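You operate a simulated robot arm through the tools that you are given. There is no shell and no other tool.

You are at the controls of a simulated robot arm. One attempt, no reset.

## Task
Brush grease from the pot onto the leather pad.
Fine: lay the pot's lid on the table top before the jars; put the brush back and the lid on the pot again. A coat counts when it lies all over at full strength: go over it till it gets no stronger.

Only the result counts: the job must be done as asked and must still hold three seconds after the hand-in. Knocking over, shifting, dropping, spilling or breaking anything else fails it. Lids that push on must go on centred and level and be pressed home; caps that screw on are set level and turned clockwise until they are tight.

## Robot
A 6-joint arm with a two-finger gripper, fixed in place. Base frame: the origin is on the floor under the middle of its stand, x ahead of it, y to its left, z up. Lengths are in m, angles in rad, forces in N, time in s.
It reaches about 1.637 m from its shoulder. Its first joint turns from -2.897 to 2.897 rad. Payload 3.43 kg.
Tool frame: the origin (TCP) lies between the finger pads and is the grasp point; the fingertips stand 0.02 m ahead of it; z points along the fingers, y is the line along which they close. The gripper opens to 0.19 m; its body begins 0.248 m behind the TCP.
Orientation is told as [roll, pitch, yaw] about the base's x, y, z axes, in that order, counted from this pose: with the fingers straight down and closing along the base's y, the tool's x points along the base's -x, its y along +y and its z along -z.

## Interface
- The arm moves only by the tool arm_command. Its argument "rows" is text: rows parted by semicolons, each of 7 numbers parted by spaces: the opening, from 0 (shut) to 1 (fully open), then the shift along the base's x, y, z in m, then the turn, a rotation vector about the base's x, y, z in rad. In form: claw dx dy dz wx wy wz; .... A call has 1 to 20 rows; each row shifts and turns the commanded pose from where the row before left it. Each row takes 0.2 s and may step no farther than 0.05 m and 0.15 rad from the row before; otherwise, or with a gripper value out of range, the whole call is refused. A pose out of reach is approached as far as the arm can. The call stops where the force on the tool passes 40 N (or 10 N more than at its start, if that is more) or the arm is blocked; 0.2 s more then pass. The fingers move at their own pace (about 0.045 m/s each) and stop on an object; they squeeze with about 26 N. The grip force told is the motor's: it shows also when the fingers shut on nothing. Time passes only in rows, and 0.2 s behind the last, so rows that do not move let the fingers close. The reply holds the time, the measured pose of the TCP, the force on the tool along the base axes, the opening and the grip force, in the units named above and with some noise, with the torque about the TCP (base axes, N m) and any sound that the robot's microphone picked up, and new pictures: "views" is both (left out), scene, wrist or none.
- Cameras (640 x 400 px; columns grow to the right, rows downward): "scene" is fixed at [0.0406, -0.5107, 1.5889]; the picture's right is [0.39, -0.92, 0.00], its down [-0.52, -0.22, -0.83] and it looks along [0.76, 0.32, -0.56] (base axes); focal length 338 px, centre (320, 200). "wrist" rides on the gripper at [0.07, -0.008, -0.288] in the tool frame; the picture's right is [0.12, 0.99, 0.00], its down [-0.96, 0.11, -0.25] and it looks along [-0.25, 0.03, 0.97] (tool axes); focal length 261 px, centre (320, 200). There is no depth. A picture from a camera that has moved, and an enlarged one, comes with that camera's place and axes in the base frame and with its lens. The place of the scene camera against the robot may be out by one fixed shift of up to 0.025 m in any direction.
- raise_lower(by): slides the trunk up (or, below 0, down) by that many m; the arm rides with it, the base frame stays. It gives what a move gives, with no picture.
- close_up(camera, box): a new picture of the part [left, top, right, bottom] of that camera's present view, enlarged. The clock stands still meanwhile.
- sign_off(): hands the job in; it is judged then, once.

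Nothing tells you positions but the pictures and the camera data. Unless the task says otherwise, let go and move clear before handing in.

The tools are called after "Request:" by a JSON object that holds its "api" and its "payload". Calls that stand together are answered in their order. arm_command: Moves the arm, as the interface text tells. Its arguments: {"type":"object","properties":{"rows":{"type":"string"},"views":{"type":"string","enum":["both","scene","wrist","none"]}},"required":["rows"]} The other tools are called the same way: raise_lower (by) moves the trunk up or down; close_up (camera, box) takes an enlarged picture of a part of a camera's view; sign_off () hands the job in.

At the start:

```text
t: 0.0
position: [0.5924, -0.4122, 1.2452]
tcp_rot: [-0.001, -0.001, 0.0]
wrist_force: [0.8, -0.9, -0.2]
ft_torque: [0.01, 0.01, 0.0]
gripper_width: 0.1898
grasp_force: 0.1
trunk travel left (down, up): [-0.15, 0.09]
```

scene: 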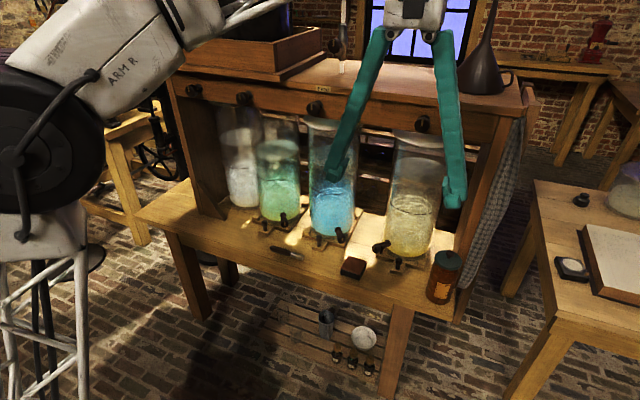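
wrist: 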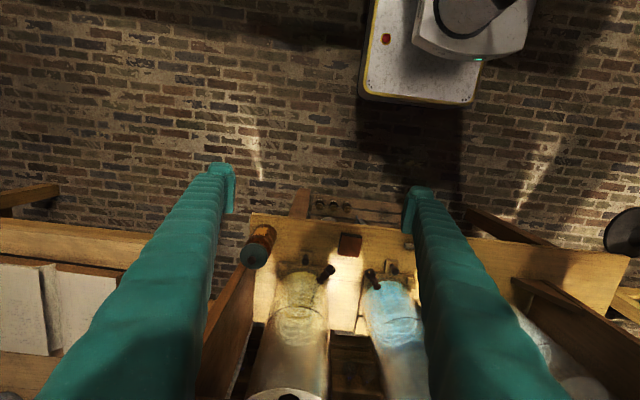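

I see a bench with four tall glass jars, a small dark red-brown block, a thin tool (maybe the brush) and an orange pot with a dark lid at the right front. I'll take enlarged views before moving.

Request:
{"api": "close_up", "payload": {"camera": "scene", "box": [240, 200, 480, 350]}}

Request:
{"api": "close_up", "payload": {"camera": "scene", "box": [400, 230, 496, 320]}}

Request:
{"api": "close_up", "payload": {"camera": "wrist", "box": [220, 190, 460, 340]}}

Request:
{"api": "close_up", "payload": {"camera": "scene", "box": [520, 160, 640, 320]}}

```text
2.67 times, centred on (360, 275) of scene
camera zoom: at [0.0406, -0.5107, 1.5889], right [0.39, -0.92, 0.0], down [-0.52, -0.22, -0.83], along [0.76, 0.32, -0.56], focal length 900 px, centre (213, 0)
```

zoom: 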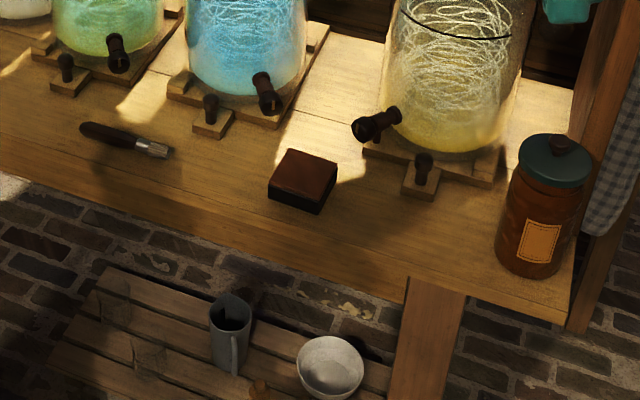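

```text
4.44 times, centred on (448, 275) of scene
camera zoom: at [0.0406, -0.5107, 1.5889], right [0.39, -0.92, 0.0], down [-0.52, -0.22, -0.83], along [0.76, 0.32, -0.56], focal length 1500 px, centre (-249, -133)
```

zoom: 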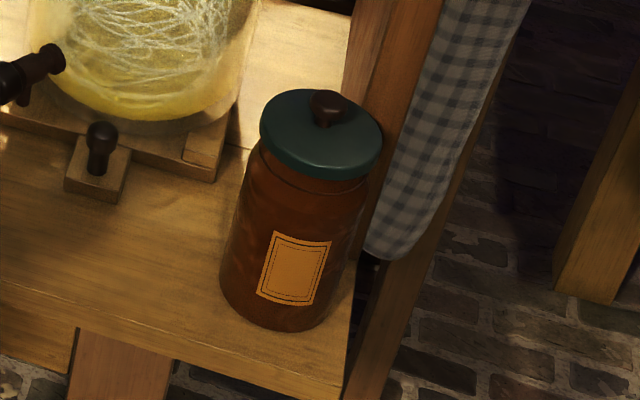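

```text
2.67 times, centred on (340, 265) of wrist
camera zoom: at [0.5218, -0.4209, 1.5307], right [-0.12, 0.99, 0.0], down [0.96, 0.11, 0.25], along [0.25, 0.03, -0.97], focal length 695 px, centre (267, 27)
```

zoom: 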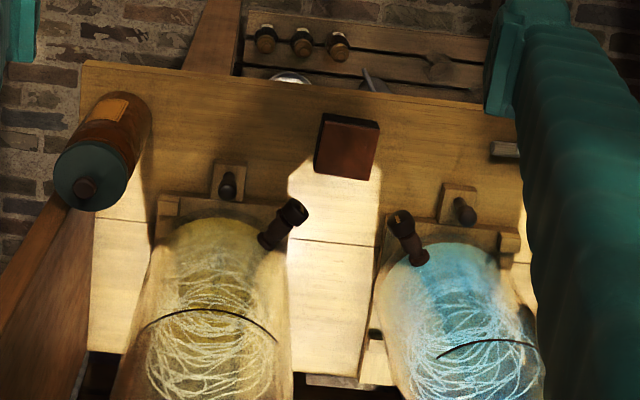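

```text
2.50 times, centred on (580, 240) of scene
camera zoom: at [0.0406, -0.5107, 1.5889], right [0.39, -0.92, 0.0], down [-0.52, -0.22, -0.83], along [0.76, 0.32, -0.56], focal length 844 px, centre (-330, 100)
```

zoom: 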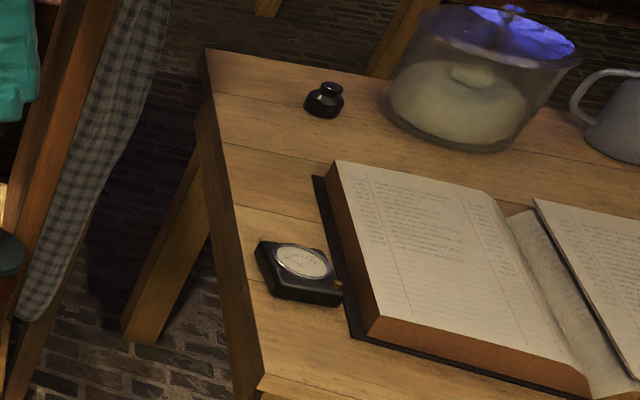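

I take the orange pot with green knobbed lid as the grease pot and the red-brown block as the leather pad; the thin tool with metal end needs identification. More close-ups.

Request:
{"api": "close_up", "payload": {"camera": "scene", "box": [255, 230, 319, 270]}}

Request:
{"api": "close_up", "payload": {"camera": "scene", "box": [160, 0, 400, 150]}}

Request:
{"api": "close_up", "payload": {"camera": "scene", "box": [400, 0, 640, 150]}}

Request:
{"api": "close_up", "payload": {"camera": "scene", "box": [320, 245, 384, 285]}}

Request:
{"api": "close_up", "payload": {"camera": "scene", "box": [250, 300, 410, 400]}}

```text
10.00 times, centred on (287, 250) of scene
camera zoom: at [0.0406, -0.5107, 1.5889], right [0.39, -0.92, 0.0], down [-0.52, -0.22, -0.83], along [0.76, 0.32, -0.56], focal length 3375 px, centre (650, -300)
```

zoom: 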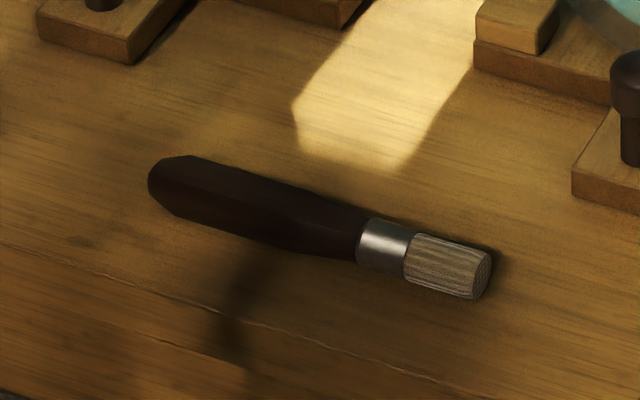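

```text
2.67 times, centred on (280, 75) of scene
camera zoom: at [0.0406, -0.5107, 1.5889], right [0.39, -0.92, 0.0], down [-0.52, -0.22, -0.83], along [0.76, 0.32, -0.56], focal length 900 px, centre (427, 533)
```

zoom: 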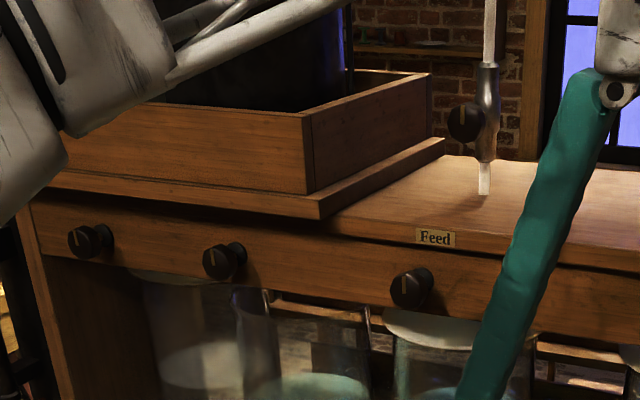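

```text
2.67 times, centred on (520, 75) of scene
camera zoom: at [0.0406, -0.5107, 1.5889], right [0.39, -0.92, 0.0], down [-0.52, -0.22, -0.83], along [0.76, 0.32, -0.56], focal length 900 px, centre (-213, 533)
```

zoom: 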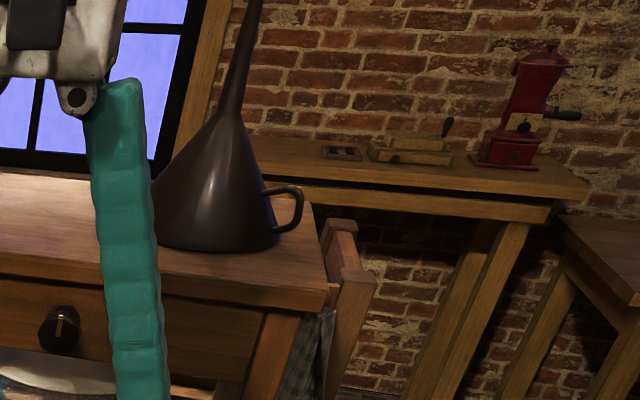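

```text
10.00 times, centred on (352, 265) of scene
camera zoom: at [0.0406, -0.5107, 1.5889], right [0.39, -0.92, 0.0], down [-0.52, -0.22, -0.83], along [0.76, 0.32, -0.56], focal length 3375 px, centre (0, -450)
```

zoom: 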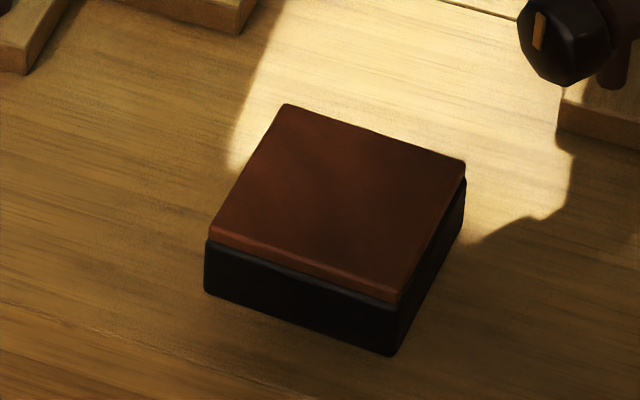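

```text
4.00 times, centred on (330, 350) of scene
camera zoom: at [0.0406, -0.5107, 1.5889], right [0.39, -0.92, 0.0], down [-0.52, -0.22, -0.83], along [0.76, 0.32, -0.56], focal length 1350 px, centre (280, -400)
```

zoom: 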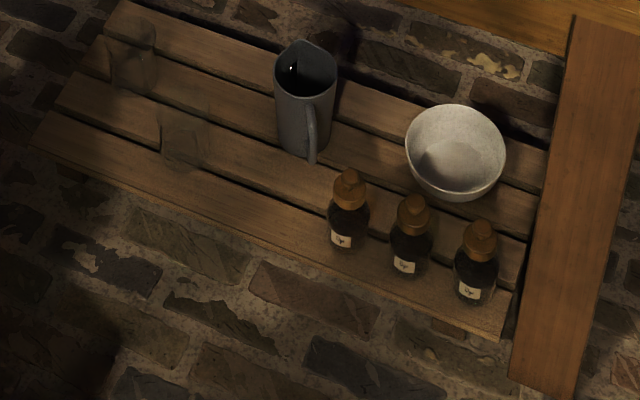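

The tool is the brush (dark handle, steel ferrule, bristles facing -y), lying at about (0.86, -0.03, 0.71). The pad's top is at about (0.87, -0.285, 0.735), and the pot's knob at about (0.87, -0.565, 0.90). I'll move the wrist camera nearer the pot to measure it properly.

Request:
{"api": "arm_command", "payload": {"rows": "0.8 0.03 -0.025 -0.015 0 0 0; 0.7 0.03 -0.025 -0.015 0 0 0; 0.6 0.03 -0.025 -0.015 0 0 0; 0.5 0.03 -0.025 -0.015 0 0 0; 0.5 0.03 -0.025 -0.015 0 0 0; 0.5 0.02 -0.025 -0.015 0 0 0"}}

```text
t: 1.4
position: [0.7623, -0.5637, 1.1528]
tcp_rot: [-0.001, 0.001, 0.0]
wrist_force: [-0.1, -0.2, 0.4]
ft_torque: [-0.09, -0.13, 0.04]
gripper_width: 0.095
grasp_force: 0.0
trunk travel left (down, up): [-0.15, 0.09]
camera wrist: at [0.6928, -0.573, 1.4387], right [-0.12, 0.99, 0.0], down [0.96, 0.12, 0.25], along [0.25, 0.03, -0.97], focal length 261 px, centre (320, 200)
```

scene: 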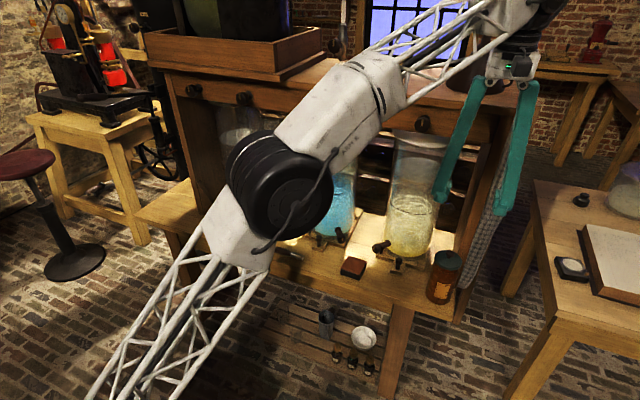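
wrist: 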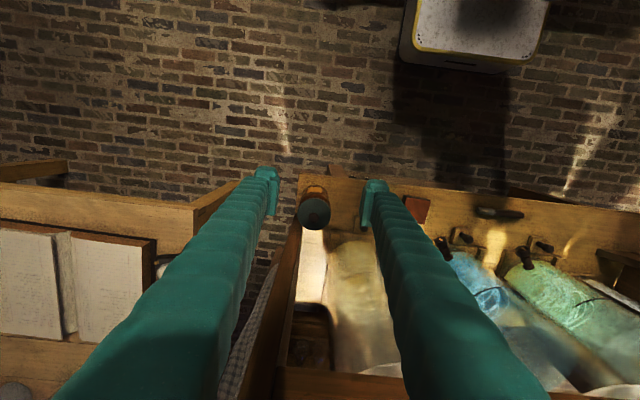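

Request:
{"api": "close_up", "payload": {"camera": "wrist", "box": [272, 165, 368, 225]}}

Request:
{"api": "close_up", "payload": {"camera": "wrist", "box": [380, 180, 620, 330]}}

Request:
{"api": "close_up", "payload": {"camera": "wrist", "box": [392, 180, 552, 280]}}

```text
6.67 times, centred on (320, 195) of wrist
camera zoom: at [0.6928, -0.573, 1.4387], right [-0.12, 0.99, 0.0], down [0.96, 0.12, 0.25], along [0.25, 0.03, -0.97], focal length 1738 px, centre (320, 233)
```

zoom: 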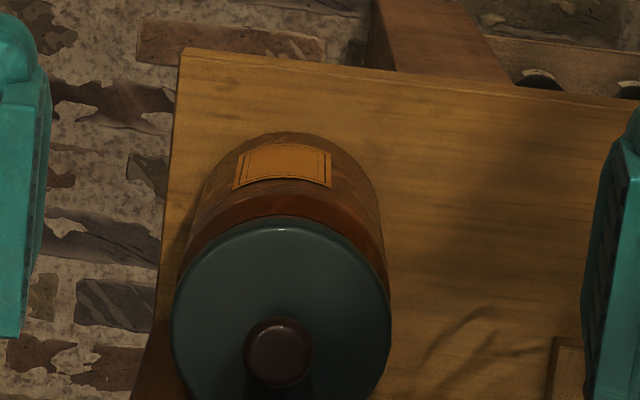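

```text
2.67 times, centred on (500, 255) of wrist
camera zoom: at [0.6928, -0.573, 1.4387], right [-0.12, 0.99, 0.0], down [0.96, 0.12, 0.25], along [0.25, 0.03, -0.97], focal length 695 px, centre (-160, 53)
```

zoom: 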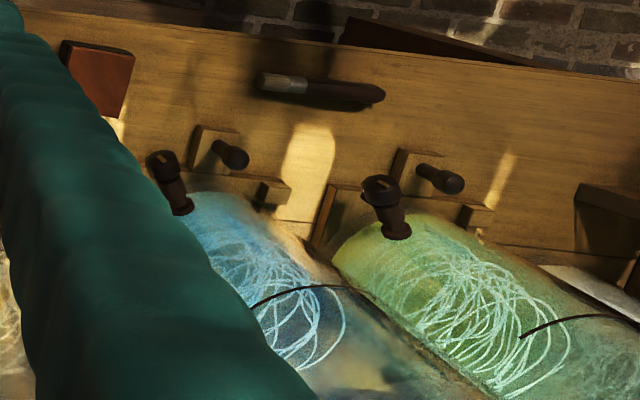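

```text
4.00 times, centred on (472, 230) of wrist
camera zoom: at [0.6928, -0.573, 1.4387], right [-0.12, 0.99, 0.0], down [0.96, 0.12, 0.25], along [0.25, 0.03, -0.97], focal length 1043 px, centre (-288, 80)
```

zoom: 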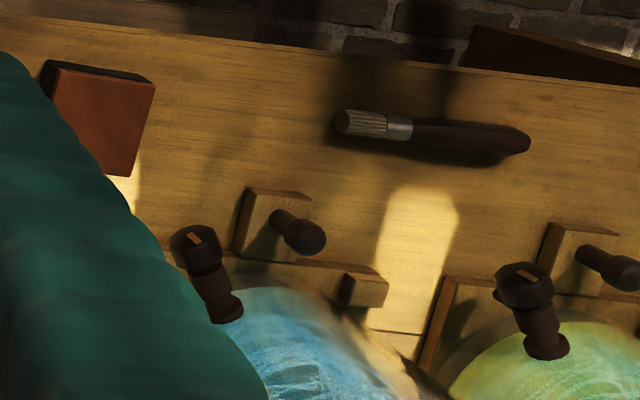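

Request:
{"api": "close_up", "payload": {"camera": "wrist", "box": [230, 220, 470, 400]}}

Request:
{"api": "close_up", "payload": {"camera": "scene", "box": [380, 60, 600, 310]}}

```text
2.22 times, centred on (350, 310) of wrist
camera zoom: at [0.6928, -0.573, 1.4387], right [-0.12, 0.99, 0.0], down [0.96, 0.12, 0.25], along [0.25, 0.03, -0.97], focal length 579 px, centre (253, -44)
```

zoom: 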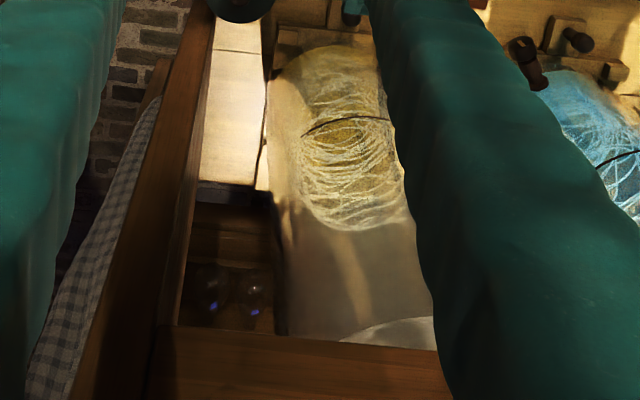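

```text
1.60 times, centred on (490, 185) of scene
camera zoom: at [0.0406, -0.5107, 1.5889], right [0.39, -0.92, 0.0], down [-0.52, -0.22, -0.83], along [0.76, 0.32, -0.56], focal length 540 px, centre (48, 224)
```

zoom: 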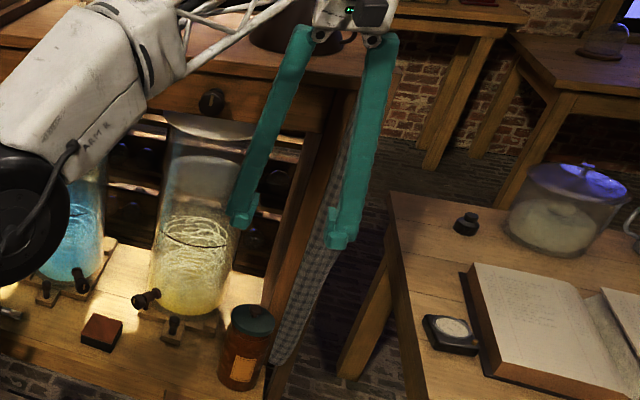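

The shelf's fascia overhangs the front of the table (about x 0.9, z 1.24), so I'll lean the gripper back toward the robot before going lower. The knob is at about (0.876, -0.565), knob top z 0.89, lid top z about 0.86.

Request:
{"api": "arm_command", "payload": {"rows": "0.4 0.0 0 -0.03 0 -0.15 0; 0.4 0.005 0 -0.03 0 -0.15 0; 0.4 0.005 0 -0.03 0 -0.15 0; 0.4 0.01 0 -0.03 0 -0.15 0; 0.4 0.01 0 -0.03 0 0 0"}}

```text
t: 2.6
position: [0.7922, -0.5622, 1.0073]
tcp_rot: [0.0, -0.601, -0.003]
wrist_force: [-0.3, 0.3, 0.2]
ft_torque: [-0.07, 0.0, -0.02]
gripper_width: 0.0759
grasp_force: 0.1
trunk travel left (down, up): [-0.15, 0.09]
camera wrist: at [0.571, -0.5704, 1.2022], right [-0.1, 0.99, -0.07], down [0.65, 0.11, 0.75], along [0.75, 0.03, -0.66], focal length 261 px, centre (320, 200)
```

scene: 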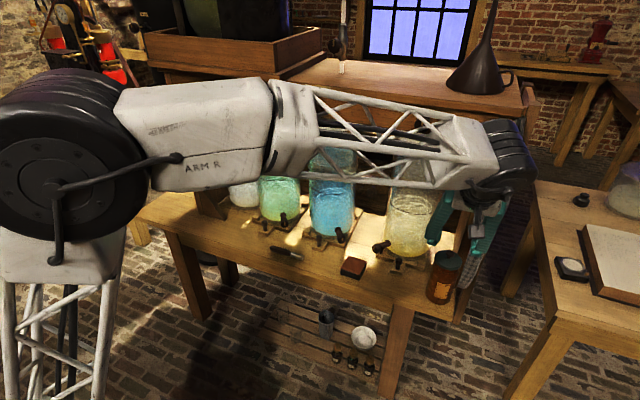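
wrist: 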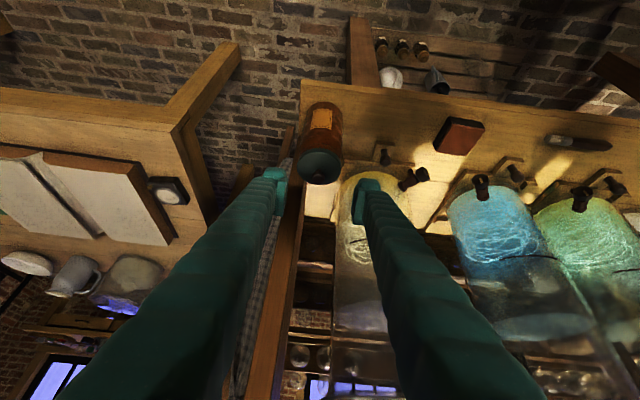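

Request:
{"api": "close_up", "payload": {"camera": "wrist", "box": [272, 90, 368, 200]}}

Request:
{"api": "close_up", "payload": {"camera": "wrist", "box": [400, 100, 496, 160]}}

Request:
{"api": "close_up", "payload": {"camera": "wrist", "box": [530, 115, 626, 175]}}

Request:
{"api": "close_up", "payload": {"camera": "wrist", "box": [360, 80, 640, 255]}}

```text
3.64 times, centred on (320, 145) of wrist
camera zoom: at [0.571, -0.5704, 1.2022], right [-0.1, 0.99, -0.07], down [0.65, 0.11, 0.75], along [0.75, 0.03, -0.66], focal length 948 px, centre (320, 400)
```

zoom: 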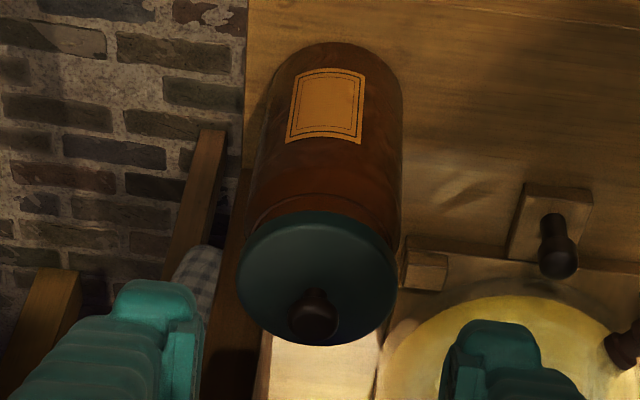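

```text
6.67 times, centred on (448, 130) of wrist
camera zoom: at [0.571, -0.5704, 1.2022], right [-0.1, 0.99, -0.07], down [0.65, 0.11, 0.75], along [0.75, 0.03, -0.66], focal length 1738 px, centre (-533, 667)
```

zoom: 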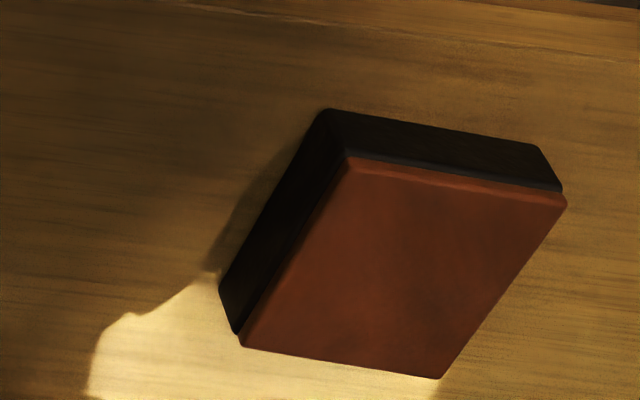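

```text
6.67 times, centred on (578, 145) of wrist
camera zoom: at [0.571, -0.5704, 1.2022], right [-0.1, 0.99, -0.07], down [0.65, 0.11, 0.75], along [0.75, 0.03, -0.66], focal length 1738 px, centre (-1400, 567)
```

zoom: 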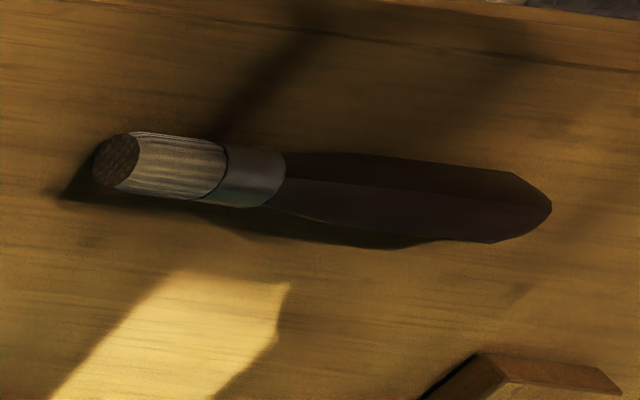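

```text
2.29 times, centred on (500, 168) of wrist
camera zoom: at [0.571, -0.5704, 1.2022], right [-0.1, 0.99, -0.07], down [0.65, 0.11, 0.75], along [0.75, 0.03, -0.66], focal length 596 px, centre (-91, 274)
```

zoom: 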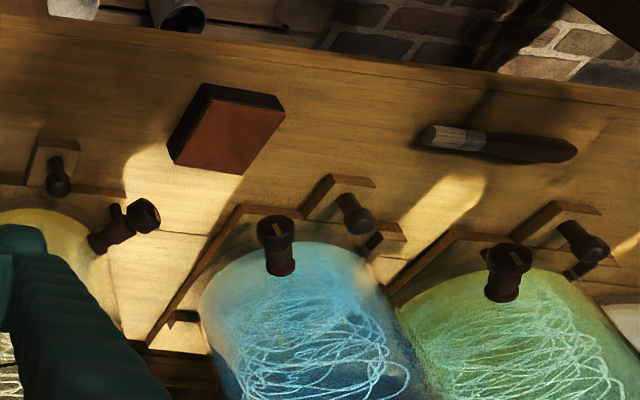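

Triangulated from the wrist views: knob at (0.877, -0.565, top 0.887), lid top z about 0.858, table z about 0.695, pad centre (0.874, -0.276, top 0.727), brush at x 0.855 from y -0.088 (tip) to 0.053. Now I approach above the knob with a narrower opening.

Request:
{"api": "arm_command", "payload": {"rows": "0.3 0.03 -0.001 -0.02 0 0 0; 0.25 0.03 -0.001 -0.02 0 0 0; 0.25 0.02 -0.001 -0.022 0 0 0; 0.25 0 0 0 0 0 0"}}

Request:
{"api": "close_up", "payload": {"camera": "wrist", "box": [260, 100, 380, 200]}}

Request:
{"api": "close_up", "payload": {"camera": "scene", "box": [400, 180, 528, 310]}}

```text
t: 3.6
position: [0.8719, -0.5684, 0.9426]
tcp_rot: [0.0, -0.599, 0.0]
wrist_force: [-0.4, -0.2, -0.3]
ft_torque: [0.02, -0.02, 0.0]
gripper_width: 0.0474
grasp_force: 0.0
trunk travel left (down, up): [-0.15, 0.09]
camera wrist: at [0.6513, -0.5761, 1.139], right [-0.1, 0.99, -0.07], down [0.65, 0.11, 0.75], along [0.75, 0.03, -0.66], focal length 261 px, centre (320, 200)
```

scene: 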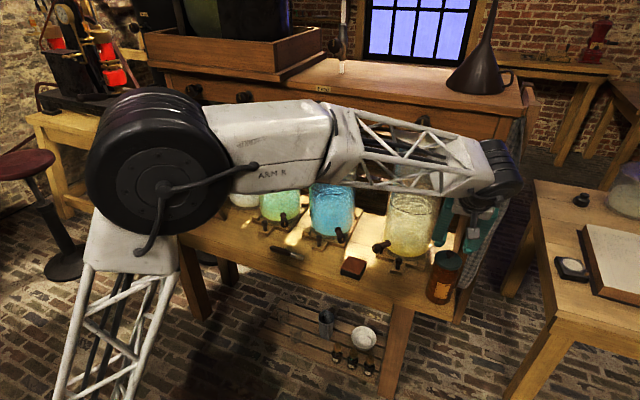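
wrist: 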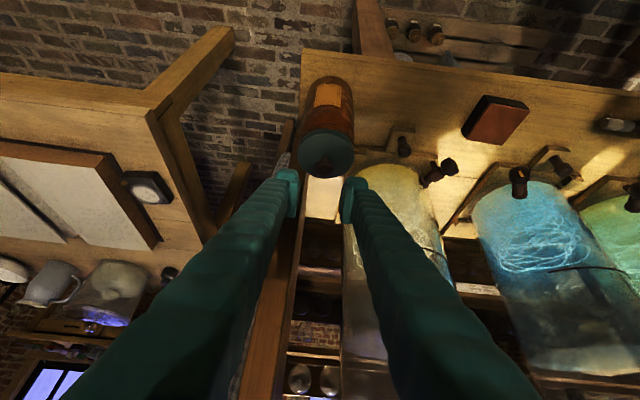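

```text
4.00 times, centred on (320, 150) of wrist
camera zoom: at [0.6513, -0.5761, 1.139], right [-0.1, 0.99, -0.07], down [0.65, 0.11, 0.75], along [0.75, 0.03, -0.66], focal length 1043 px, centre (320, 400)
```

zoom: 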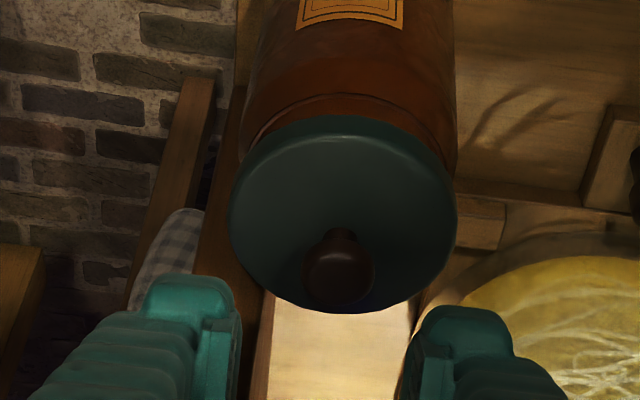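

```text
3.08 times, centred on (464, 245) of scene
camera zoom: at [0.0406, -0.5107, 1.5889], right [0.39, -0.92, 0.0], down [-0.52, -0.22, -0.83], along [0.76, 0.32, -0.56], focal length 1038 px, centre (-123, 62)
```

zoom: 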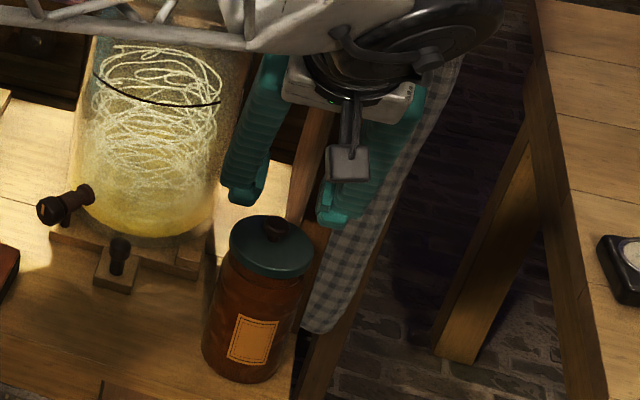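

Request:
{"api": "arm_command", "payload": {"rows": "0.25 0.001 0.004 -0.02 0 0 0; 0.25 0.001 0 -0.02 0 0 0; 0.25 0.001 0 -0.012 0 0 0; 0.25 0 0 0 0 0 0"}}

Request:
{"api": "close_up", "payload": {"camera": "wrist", "box": [260, 100, 380, 200]}}

Request:
{"api": "close_up", "payload": {"camera": "scene", "box": [400, 200, 496, 300]}}

```text
t: 4.6
position: [0.8734, -0.5629, 0.8943]
tcp_rot: [-0.003, -0.602, 0.0]
wrist_force: [-1.8, 0.6, 30.3]
ft_torque: [0.17, 0.26, 0.04]
gripper_width: 0.0475
grasp_force: 0.0
trunk travel left (down, up): [-0.15, 0.09]
camera wrist: at [0.6519, -0.5699, 1.0895], right [-0.1, 0.99, -0.07], down [0.65, 0.12, 0.75], along [0.75, 0.03, -0.66], focal length 261 px, centre (320, 200)
```

scene: 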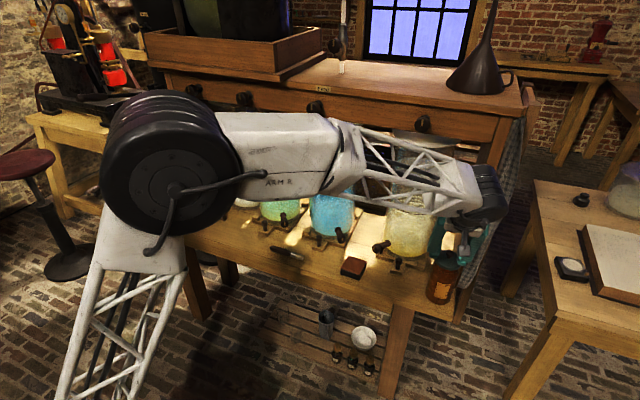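
wrist: 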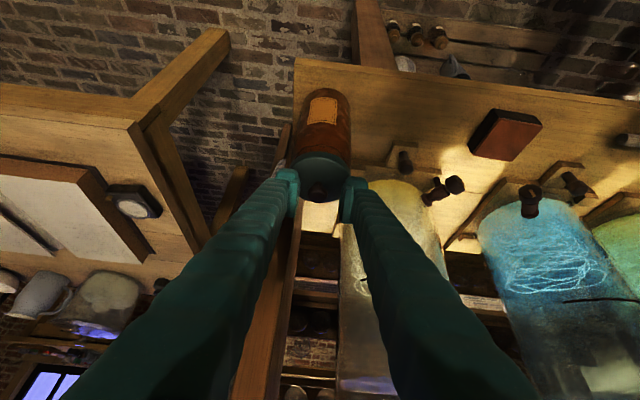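

```text
4.00 times, centred on (320, 150) of wrist
camera zoom: at [0.6519, -0.5699, 1.0895], right [-0.1, 0.99, -0.07], down [0.65, 0.12, 0.75], along [0.75, 0.03, -0.66], focal length 1043 px, centre (320, 400)
```

zoom: 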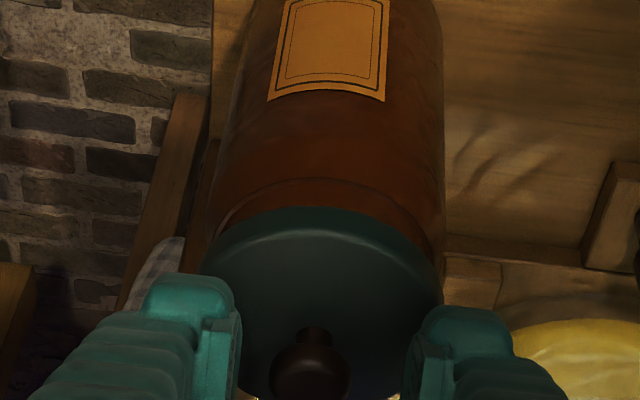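

```text
4.00 times, centred on (448, 250) of scene
camera zoom: at [0.0406, -0.5107, 1.5889], right [0.39, -0.92, 0.0], down [-0.52, -0.22, -0.83], along [0.76, 0.32, -0.56], focal length 1350 px, centre (-192, 0)
```

zoom: 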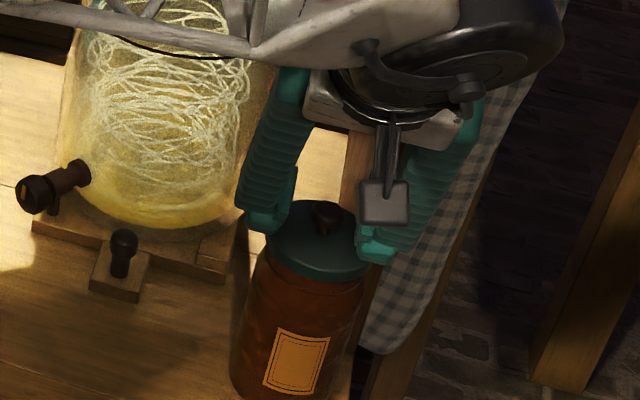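

The tips touch the lid's top (30 N), so I back off a few mm and then close on the knob, which is centred between the fingers.

Request:
{"api": "arm_command", "payload": {"rows": "0.25 0 -0.001 0.006 0 0 0; 0.15 0 0 0 0 0 0; 0.0 0 0 0 0 0 0; 0.0 0 0 0 0 0 0; 0.0 0 0 0 0 0 0"}}

Request:
{"api": "close_up", "payload": {"camera": "wrist", "box": [260, 100, 380, 200]}}

```text
t: 5.8
position: [0.8736, -0.5618, 0.8964]
tcp_rot: [-0.001, -0.599, 0.0]
wrist_force: [0.3, -0.5, -0.5]
ft_torque: [0.0, 0.04, 0.04]
gripper_width: 0.0219
grasp_force: 26.4
trunk travel left (down, up): [-0.15, 0.09]
camera wrist: at [0.6535, -0.5713, 1.0928], right [-0.1, 0.99, -0.07], down [0.65, 0.11, 0.75], along [0.75, 0.03, -0.66], focal length 261 px, centre (320, 200)
```

scene: 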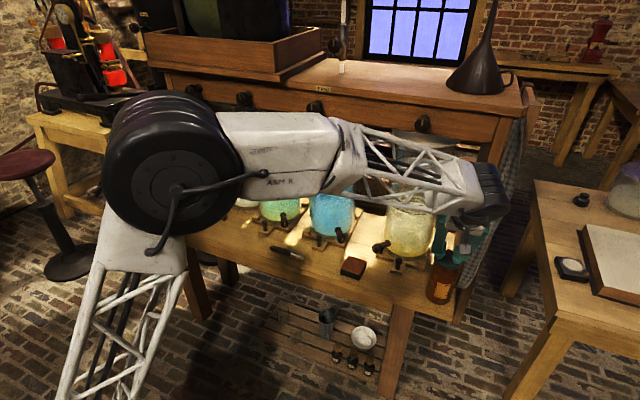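
wrist: 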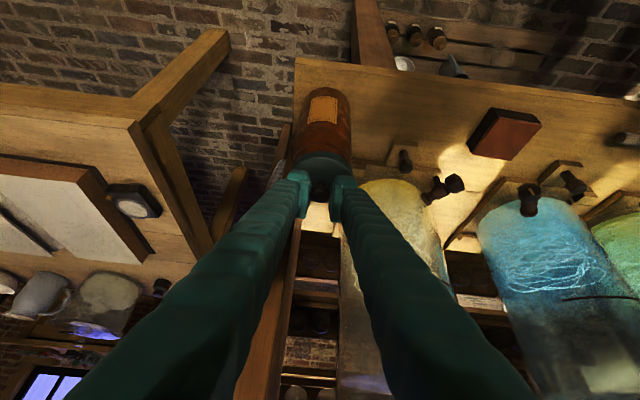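

```text
4.00 times, centred on (320, 150) of wrist
camera zoom: at [0.6535, -0.5713, 1.0928], right [-0.1, 0.99, -0.07], down [0.65, 0.11, 0.75], along [0.75, 0.03, -0.66], focal length 1043 px, centre (320, 400)
```

zoom: 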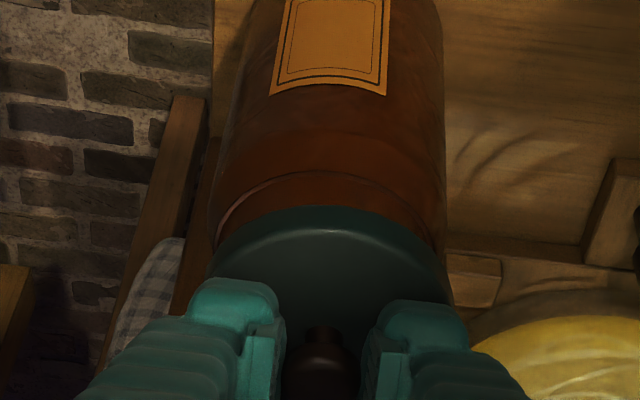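

The knob is gripped (width 0.022). I lift slowly and check whether the lid comes away from the pot.

Request:
{"api": "arm_command", "payload": {"rows": "0.0 0 0 0.004 0 0 0; 0.0 0 0 0.004 0 0 0; 0.0 0 0 0.004 0 0 0", "views": "wrist"}}

Request:
{"api": "close_up", "payload": {"camera": "wrist", "box": [260, 100, 380, 200]}}

Request:
{"api": "close_up", "payload": {"camera": "scene", "box": [400, 220, 496, 310]}}

```text
t: 6.6
position: [0.8746, -0.5632, 0.9087]
tcp_rot: [0.001, -0.601, 0.0]
wrist_force: [0.8, 0.1, -1.6]
ft_torque: [-0.01, -0.01, 0.03]
gripper_width: 0.0217
grasp_force: 25.9
trunk travel left (down, up): [-0.15, 0.09]
camera wrist: at [0.6548, -0.5716, 1.1041], right [-0.1, 0.99, -0.07], down [0.65, 0.11, 0.75], along [0.75, 0.03, -0.66], focal length 261 px, centre (320, 200)
```

wrist: 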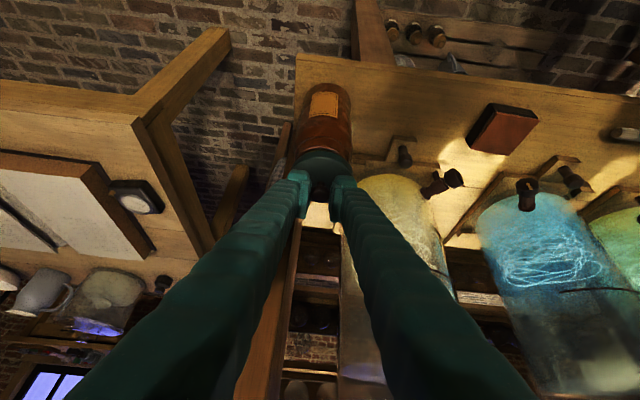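

```text
4.00 times, centred on (320, 150) of wrist
camera zoom: at [0.6548, -0.5716, 1.1041], right [-0.1, 0.99, -0.07], down [0.65, 0.11, 0.75], along [0.75, 0.03, -0.66], focal length 1043 px, centre (320, 400)
```

zoom: 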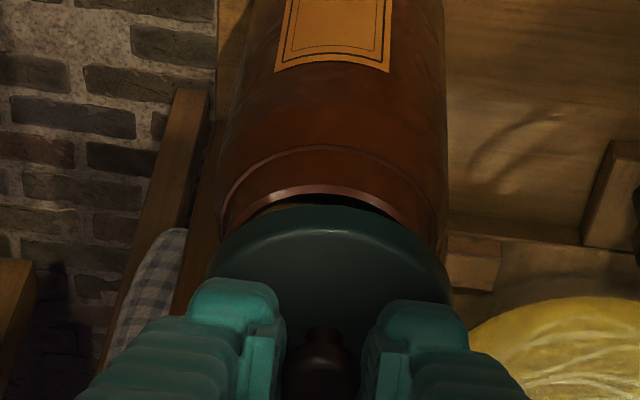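

```text
4.44 times, centred on (448, 265) of scene
camera zoom: at [0.0406, -0.5107, 1.5889], right [0.39, -0.92, 0.0], down [-0.52, -0.22, -0.83], along [0.76, 0.32, -0.56], focal length 1500 px, centre (-249, -89)
```

zoom: 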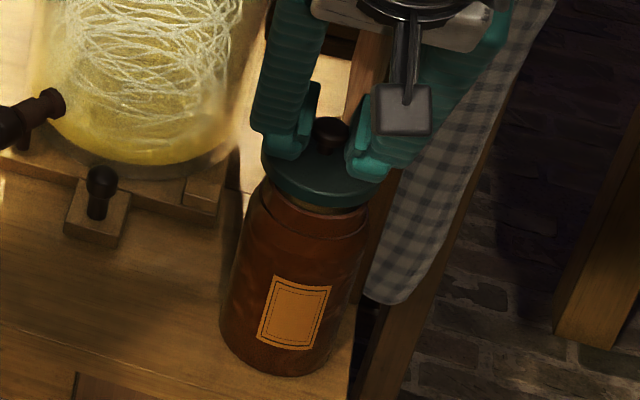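

The lid lifts off freely (about 1.6 N), with a plug underneath. I carry it to the free table area between pot and pad, about (0.862, -0.418).

Request:
{"api": "arm_command", "payload": {"rows": "0.0 0 0 0.025 0 0 0; 0.0 0 0 0.04 0 0 0; 0.0 0 0 0.03 0 0 0; 0.0 -0.003 0.035 0 0 0 0; 0.0 -0.003 0.04 0 0 0 0; 0.0 -0.003 0.04 0 0 0 0; 0.0 -0.003 0.03 0 0 0 0; 0.0 0 0 0 0 0 0"}}

Request:
{"api": "close_up", "payload": {"camera": "scene", "box": [340, 160, 500, 310]}}

Request:
{"api": "close_up", "payload": {"camera": "wrist", "box": [180, 60, 380, 200]}}

```text
t: 8.4
position: [0.8625, -0.4192, 1.0037]
tcp_rot: [-0.001, -0.6, -0.001]
wrist_force: [0.4, 0.3, -0.5]
ft_torque: [0.0, 0.03, 0.03]
gripper_width: 0.0218
grasp_force: 26.0
trunk travel left (down, up): [-0.15, 0.09]
camera wrist: at [0.6417, -0.4282, 1.1988], right [-0.1, 0.99, -0.07], down [0.65, 0.11, 0.75], along [0.75, 0.03, -0.66], focal length 261 px, centre (320, 200)
```

scene: 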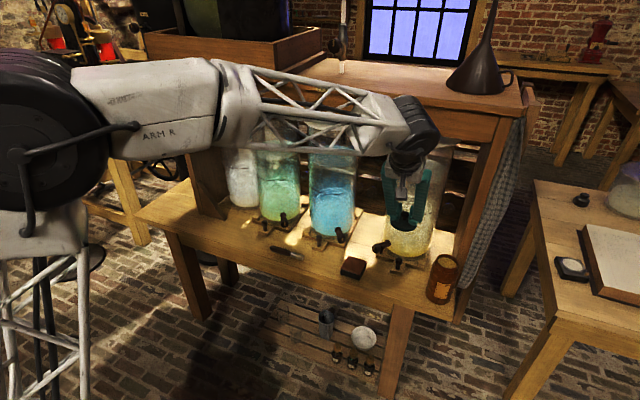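
wrist: 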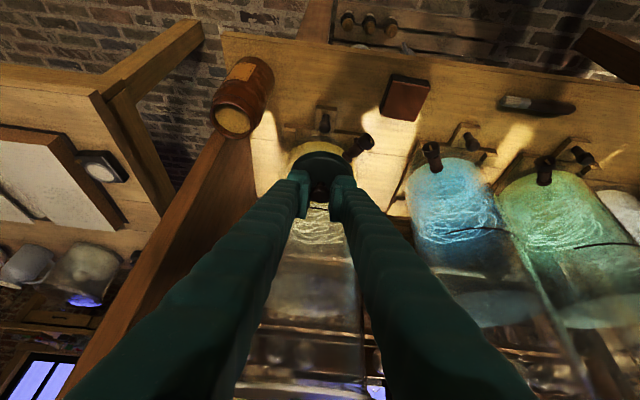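

```text
2.67 times, centred on (420, 235) of scene
camera zoom: at [0.0406, -0.5107, 1.5889], right [0.39, -0.92, 0.0], down [-0.52, -0.22, -0.83], along [0.76, 0.32, -0.56], focal length 900 px, centre (53, 107)
```

zoom: 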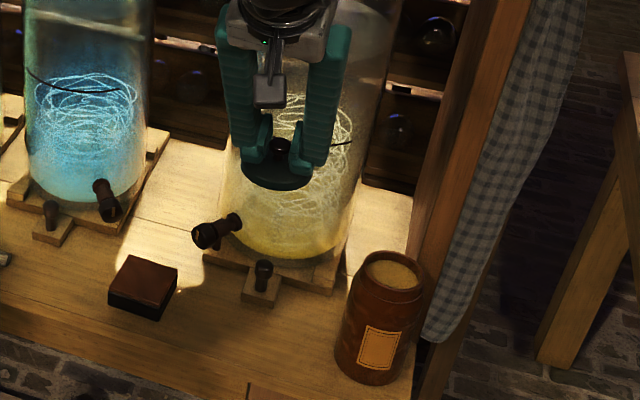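

```text
2.86 times, centred on (280, 130) of wrist
camera zoom: at [0.6417, -0.4282, 1.1988], right [-0.1, 0.99, -0.07], down [0.65, 0.11, 0.75], along [0.75, 0.03, -0.66], focal length 745 px, centre (434, 400)
```

zoom: 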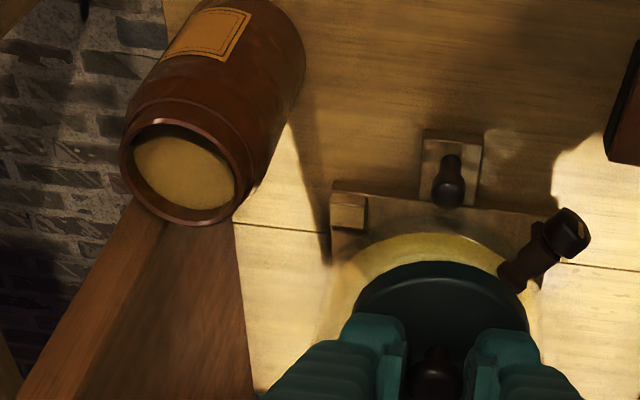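

The pot is open: the yellow grease lies just below the rim. Now I lower the lid to the table in front of the yellow jar.

Request:
{"api": "arm_command", "payload": {"rows": "0.0 0 0 -0.045 0 0 0; 0.0 0 0 -0.045 0 0 0; 0.0 0 0 -0.045 0 0 0; 0.0 0 0 -0.04 0 0 0; 0.0 0 0 -0.02 0 0 0; 0.0 0 0 -0.01 0 0 0; 0.0 0 0 0 0 0 0"}}

Request:
{"api": "close_up", "payload": {"camera": "scene", "box": [340, 210, 468, 310]}}

Request:
{"api": "close_up", "payload": {"camera": "wrist", "box": [220, 80, 420, 205]}}

```text
t: 10.0
position: [0.8618, -0.4169, 0.7987]
tcp_rot: [-0.001, -0.6, 0.0]
wrist_force: [-0.4, -0.2, -1.1]
ft_torque: [0.02, 0.02, -0.02]
gripper_width: 0.0213
grasp_force: 25.9
trunk travel left (down, up): [-0.15, 0.09]
camera wrist: at [0.6409, -0.4257, 0.9946], right [-0.1, 0.99, -0.07], down [0.65, 0.12, 0.75], along [0.75, 0.03, -0.66], focal length 261 px, centre (320, 200)
```

scene: 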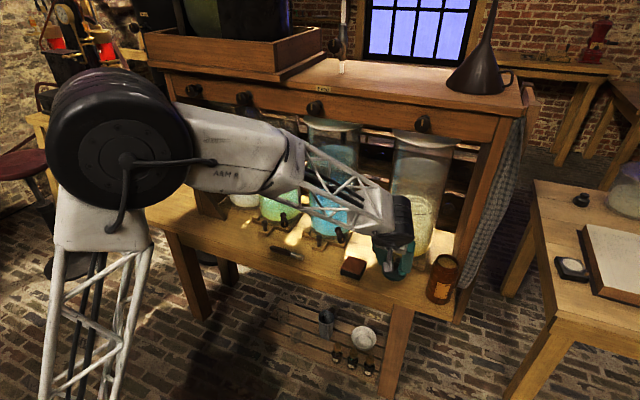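
wrist: 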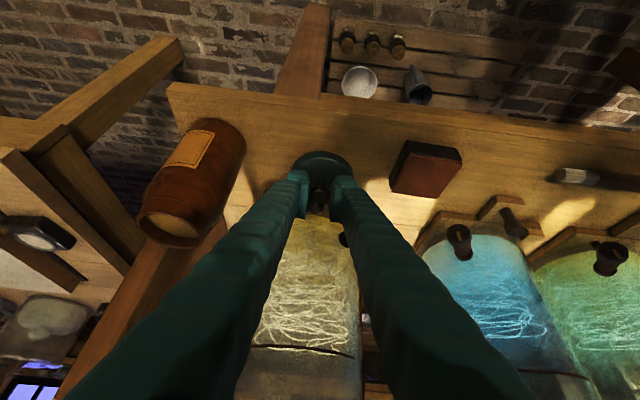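

```text
4.00 times, centred on (404, 260) of scene
camera zoom: at [0.0406, -0.5107, 1.5889], right [0.39, -0.92, 0.0], down [-0.52, -0.22, -0.83], along [0.76, 0.32, -0.56], focal length 1350 px, centre (-16, -40)
```

zoom: 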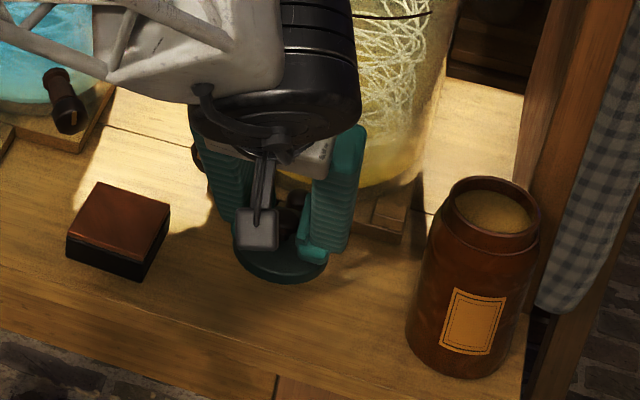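

```text
3.20 times, centred on (320, 142) of wrist
camera zoom: at [0.6409, -0.4257, 0.9946], right [-0.1, 0.99, -0.07], down [0.65, 0.12, 0.75], along [0.75, 0.03, -0.66], focal length 834 px, centre (320, 384)
```

zoom: 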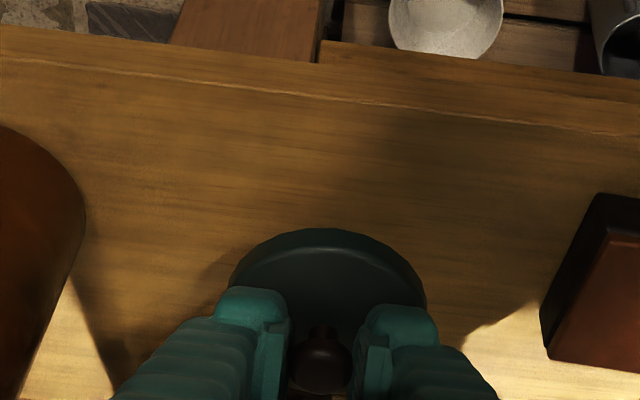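

Request:
{"api": "arm_command", "payload": {"rows": "0.0 0 0 -0.008 0 0 0; 0.0 0 0 -0.008 0 0 0; 0.0 0 0 -0.006 0 0 0; 0.0 0 0 -0.004 0 0 0", "views": "none"}}

```text
t: 11.0
position: [0.8654, -0.4173, 0.7749]
tcp_rot: [0.001, -0.601, -0.001]
wrist_force: [0.1, 0.2, -0.4]
ft_torque: [-0.01, 0.03, 0.0]
gripper_width: 0.0215
grasp_force: 26.1
trunk travel left (down, up): [-0.15, 0.09]
```

Request:
{"api": "arm_command", "payload": {"rows": "0.0 0 0 -0.004 0 0 0; 0.0 0 0 -0.004 0 0 0; 0.0 0 0 -0.003 0 0 0", "views": "none"}}

Request:
{"api": "close_up", "payload": {"camera": "scene", "box": [360, 240, 456, 310]}}

```text
t: 11.8
position: [0.8638, -0.418, 0.7629]
tcp_rot: [-0.001, -0.598, -0.001]
wrist_force: [1.0, -1.7, -1.3]
ft_torque: [-0.02, 0.01, 0.02]
gripper_width: 0.0215
grasp_force: 25.3
trunk travel left (down, up): [-0.15, 0.09]
```

```text
5.71 times, centred on (408, 275) of scene
camera zoom: at [0.0406, -0.5107, 1.5889], right [0.39, -0.92, 0.0], down [-0.52, -0.22, -0.83], along [0.76, 0.32, -0.56], focal length 1929 px, centre (-183, -229)
```

zoom: 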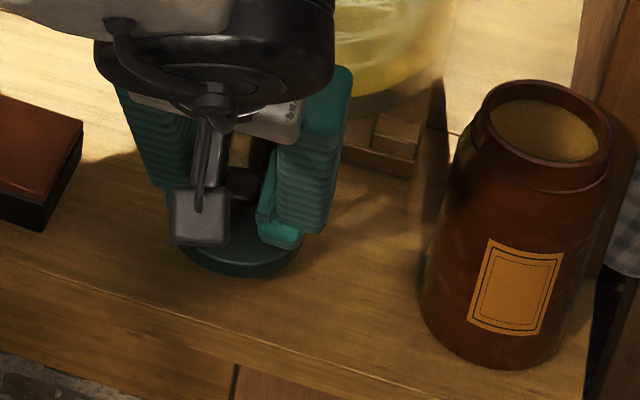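

Request:
{"api": "arm_command", "payload": {"rows": "0.0 0 0 -0.003 0 0 0; 0.0 0 0 -0.003 0 0 0; 0.0 0 0 -0.002 0 0 0", "views": "none"}}

```text
t: 12.6
position: [0.8617, -0.4167, 0.7531]
tcp_rot: [-0.001, -0.598, -0.001]
wrist_force: [-0.4, 0.5, -0.6]
ft_torque: [0.0, -0.03, 0.0]
gripper_width: 0.0214
grasp_force: 25.6
trunk travel left (down, up): [-0.15, 0.09]
```

Request:
{"api": "arm_command", "payload": {"rows": "0.0 0 0 -0.003 0 0 0; 0.0 0 0 -0.002 0 0 0; 0.0 0 0 -0.002 0 0 0", "views": "wrist"}}

Request:
{"api": "close_up", "payload": {"camera": "wrist", "box": [220, 80, 420, 205]}}

```text
t: 13.4
position: [0.8626, -0.4167, 0.7471]
tcp_rot: [-0.001, -0.601, 0.001]
wrist_force: [-0.3, 0.5, 0.7]
ft_torque: [0.02, -0.02, -0.02]
gripper_width: 0.0213
grasp_force: 25.5
trunk travel left (down, up): [-0.15, 0.09]
camera wrist: at [0.6425, -0.4256, 0.9427], right [-0.1, 0.99, -0.07], down [0.65, 0.11, 0.75], along [0.75, 0.03, -0.66], focal length 261 px, centre (320, 200)
```

wrist: 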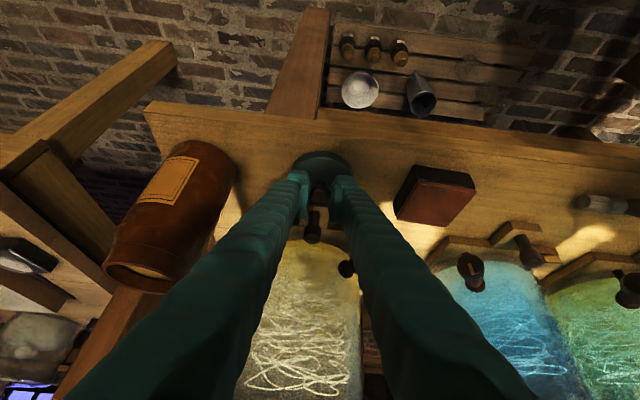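

```text
3.20 times, centred on (320, 142) of wrist
camera zoom: at [0.6425, -0.4256, 0.9427], right [-0.1, 0.99, -0.07], down [0.65, 0.11, 0.75], along [0.75, 0.03, -0.66], focal length 834 px, centre (320, 384)
```

zoom: 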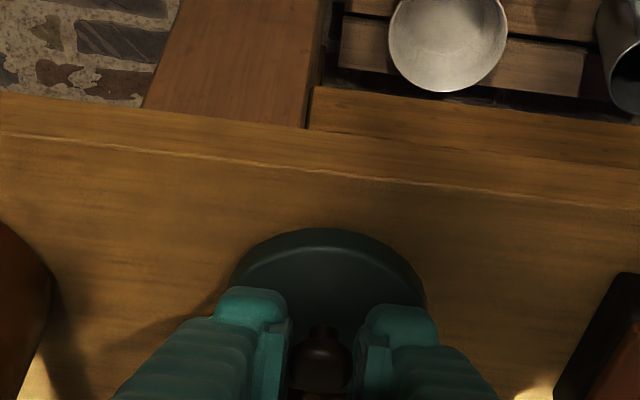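

Request:
{"api": "arm_command", "payload": {"rows": "0.0 0 0 -0.002 0 0 0; 0.0 0 0 -0.002 0 0 0", "views": "none"}}

```text
t: 14.0
position: [0.8645, -0.4163, 0.7464]
tcp_rot: [-0.001, -0.602, 0.001]
wrist_force: [0.4, 3.7, 29.4]
ft_torque: [0.0, 0.26, 0.08]
gripper_width: 0.0215
grasp_force: 26.9
trunk travel left (down, up): [-0.15, 0.09]
```

The lid is on the table (contact at TCP z about 0.746). I relieve the force, release, and back off along the tool axis.

Request:
{"api": "arm_command", "payload": {"rows": "0.0 0 0 0.003 0 0 0; 0.1 0 0 0 0 0 0; 0.2 0 0 0 0 0 0; 0.3 0 0 0 0 0 0; 0.3 -0.006 0 0.008 0 0 0; 0.3 -0.023 0 0.033 0 0 0; 0.3 -0.023 0 0.033 0 0 0; 0.3 -0.023 0 0.033 0 0 0"}}

Request:
{"api": "close_up", "payload": {"camera": "wrist", "box": [220, 60, 420, 185]}}

Request:
{"api": "close_up", "payload": {"camera": "scene", "box": [340, 220, 484, 310]}}

```text
t: 15.8
position: [0.7888, -0.4155, 0.85]
tcp_rot: [0.003, -0.599, -0.003]
wrist_force: [0.6, -0.4, -0.2]
ft_torque: [0.04, 0.0, 0.03]
gripper_width: 0.057
grasp_force: 0.0
trunk travel left (down, up): [-0.15, 0.09]
camera wrist: at [0.5684, -0.4242, 1.0468], right [-0.1, 0.99, -0.07], down [0.66, 0.11, 0.75], along [0.75, 0.03, -0.66], focal length 261 px, centre (320, 200)
```

scene: 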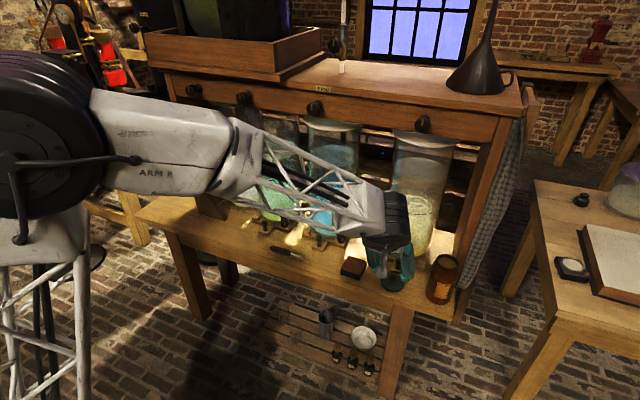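
wrist: 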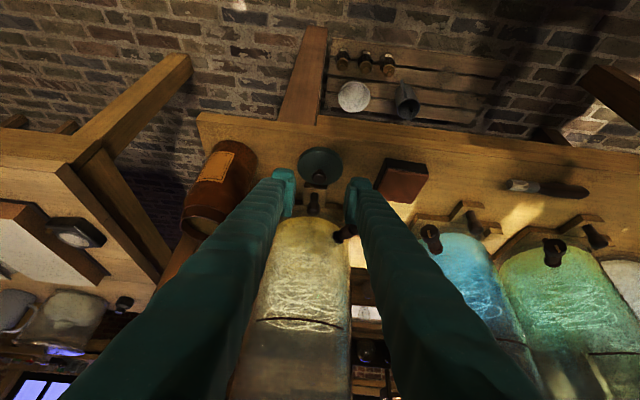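

```text
3.20 times, centred on (320, 122) of wrist
camera zoom: at [0.5684, -0.4242, 1.0468], right [-0.1, 0.99, -0.07], down [0.66, 0.11, 0.75], along [0.75, 0.03, -0.66], focal length 834 px, centre (320, 448)
```

zoom: 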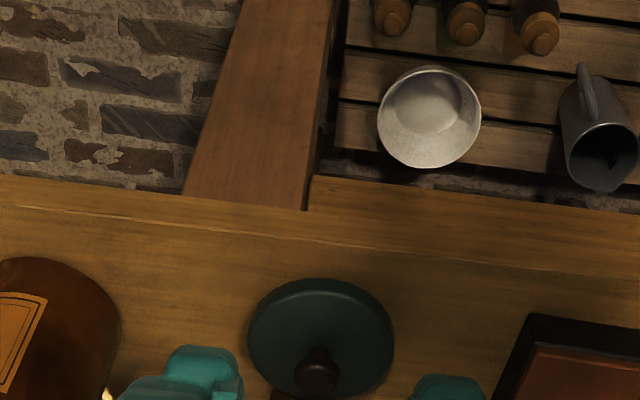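

```text
4.44 times, centred on (412, 265) of scene
camera zoom: at [0.0406, -0.5107, 1.5889], right [0.39, -0.92, 0.0], down [-0.52, -0.22, -0.83], along [0.76, 0.32, -0.56], focal length 1500 px, centre (-89, -89)
```

zoom: 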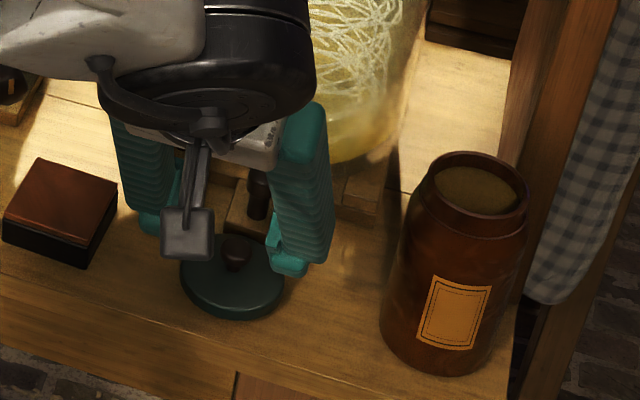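

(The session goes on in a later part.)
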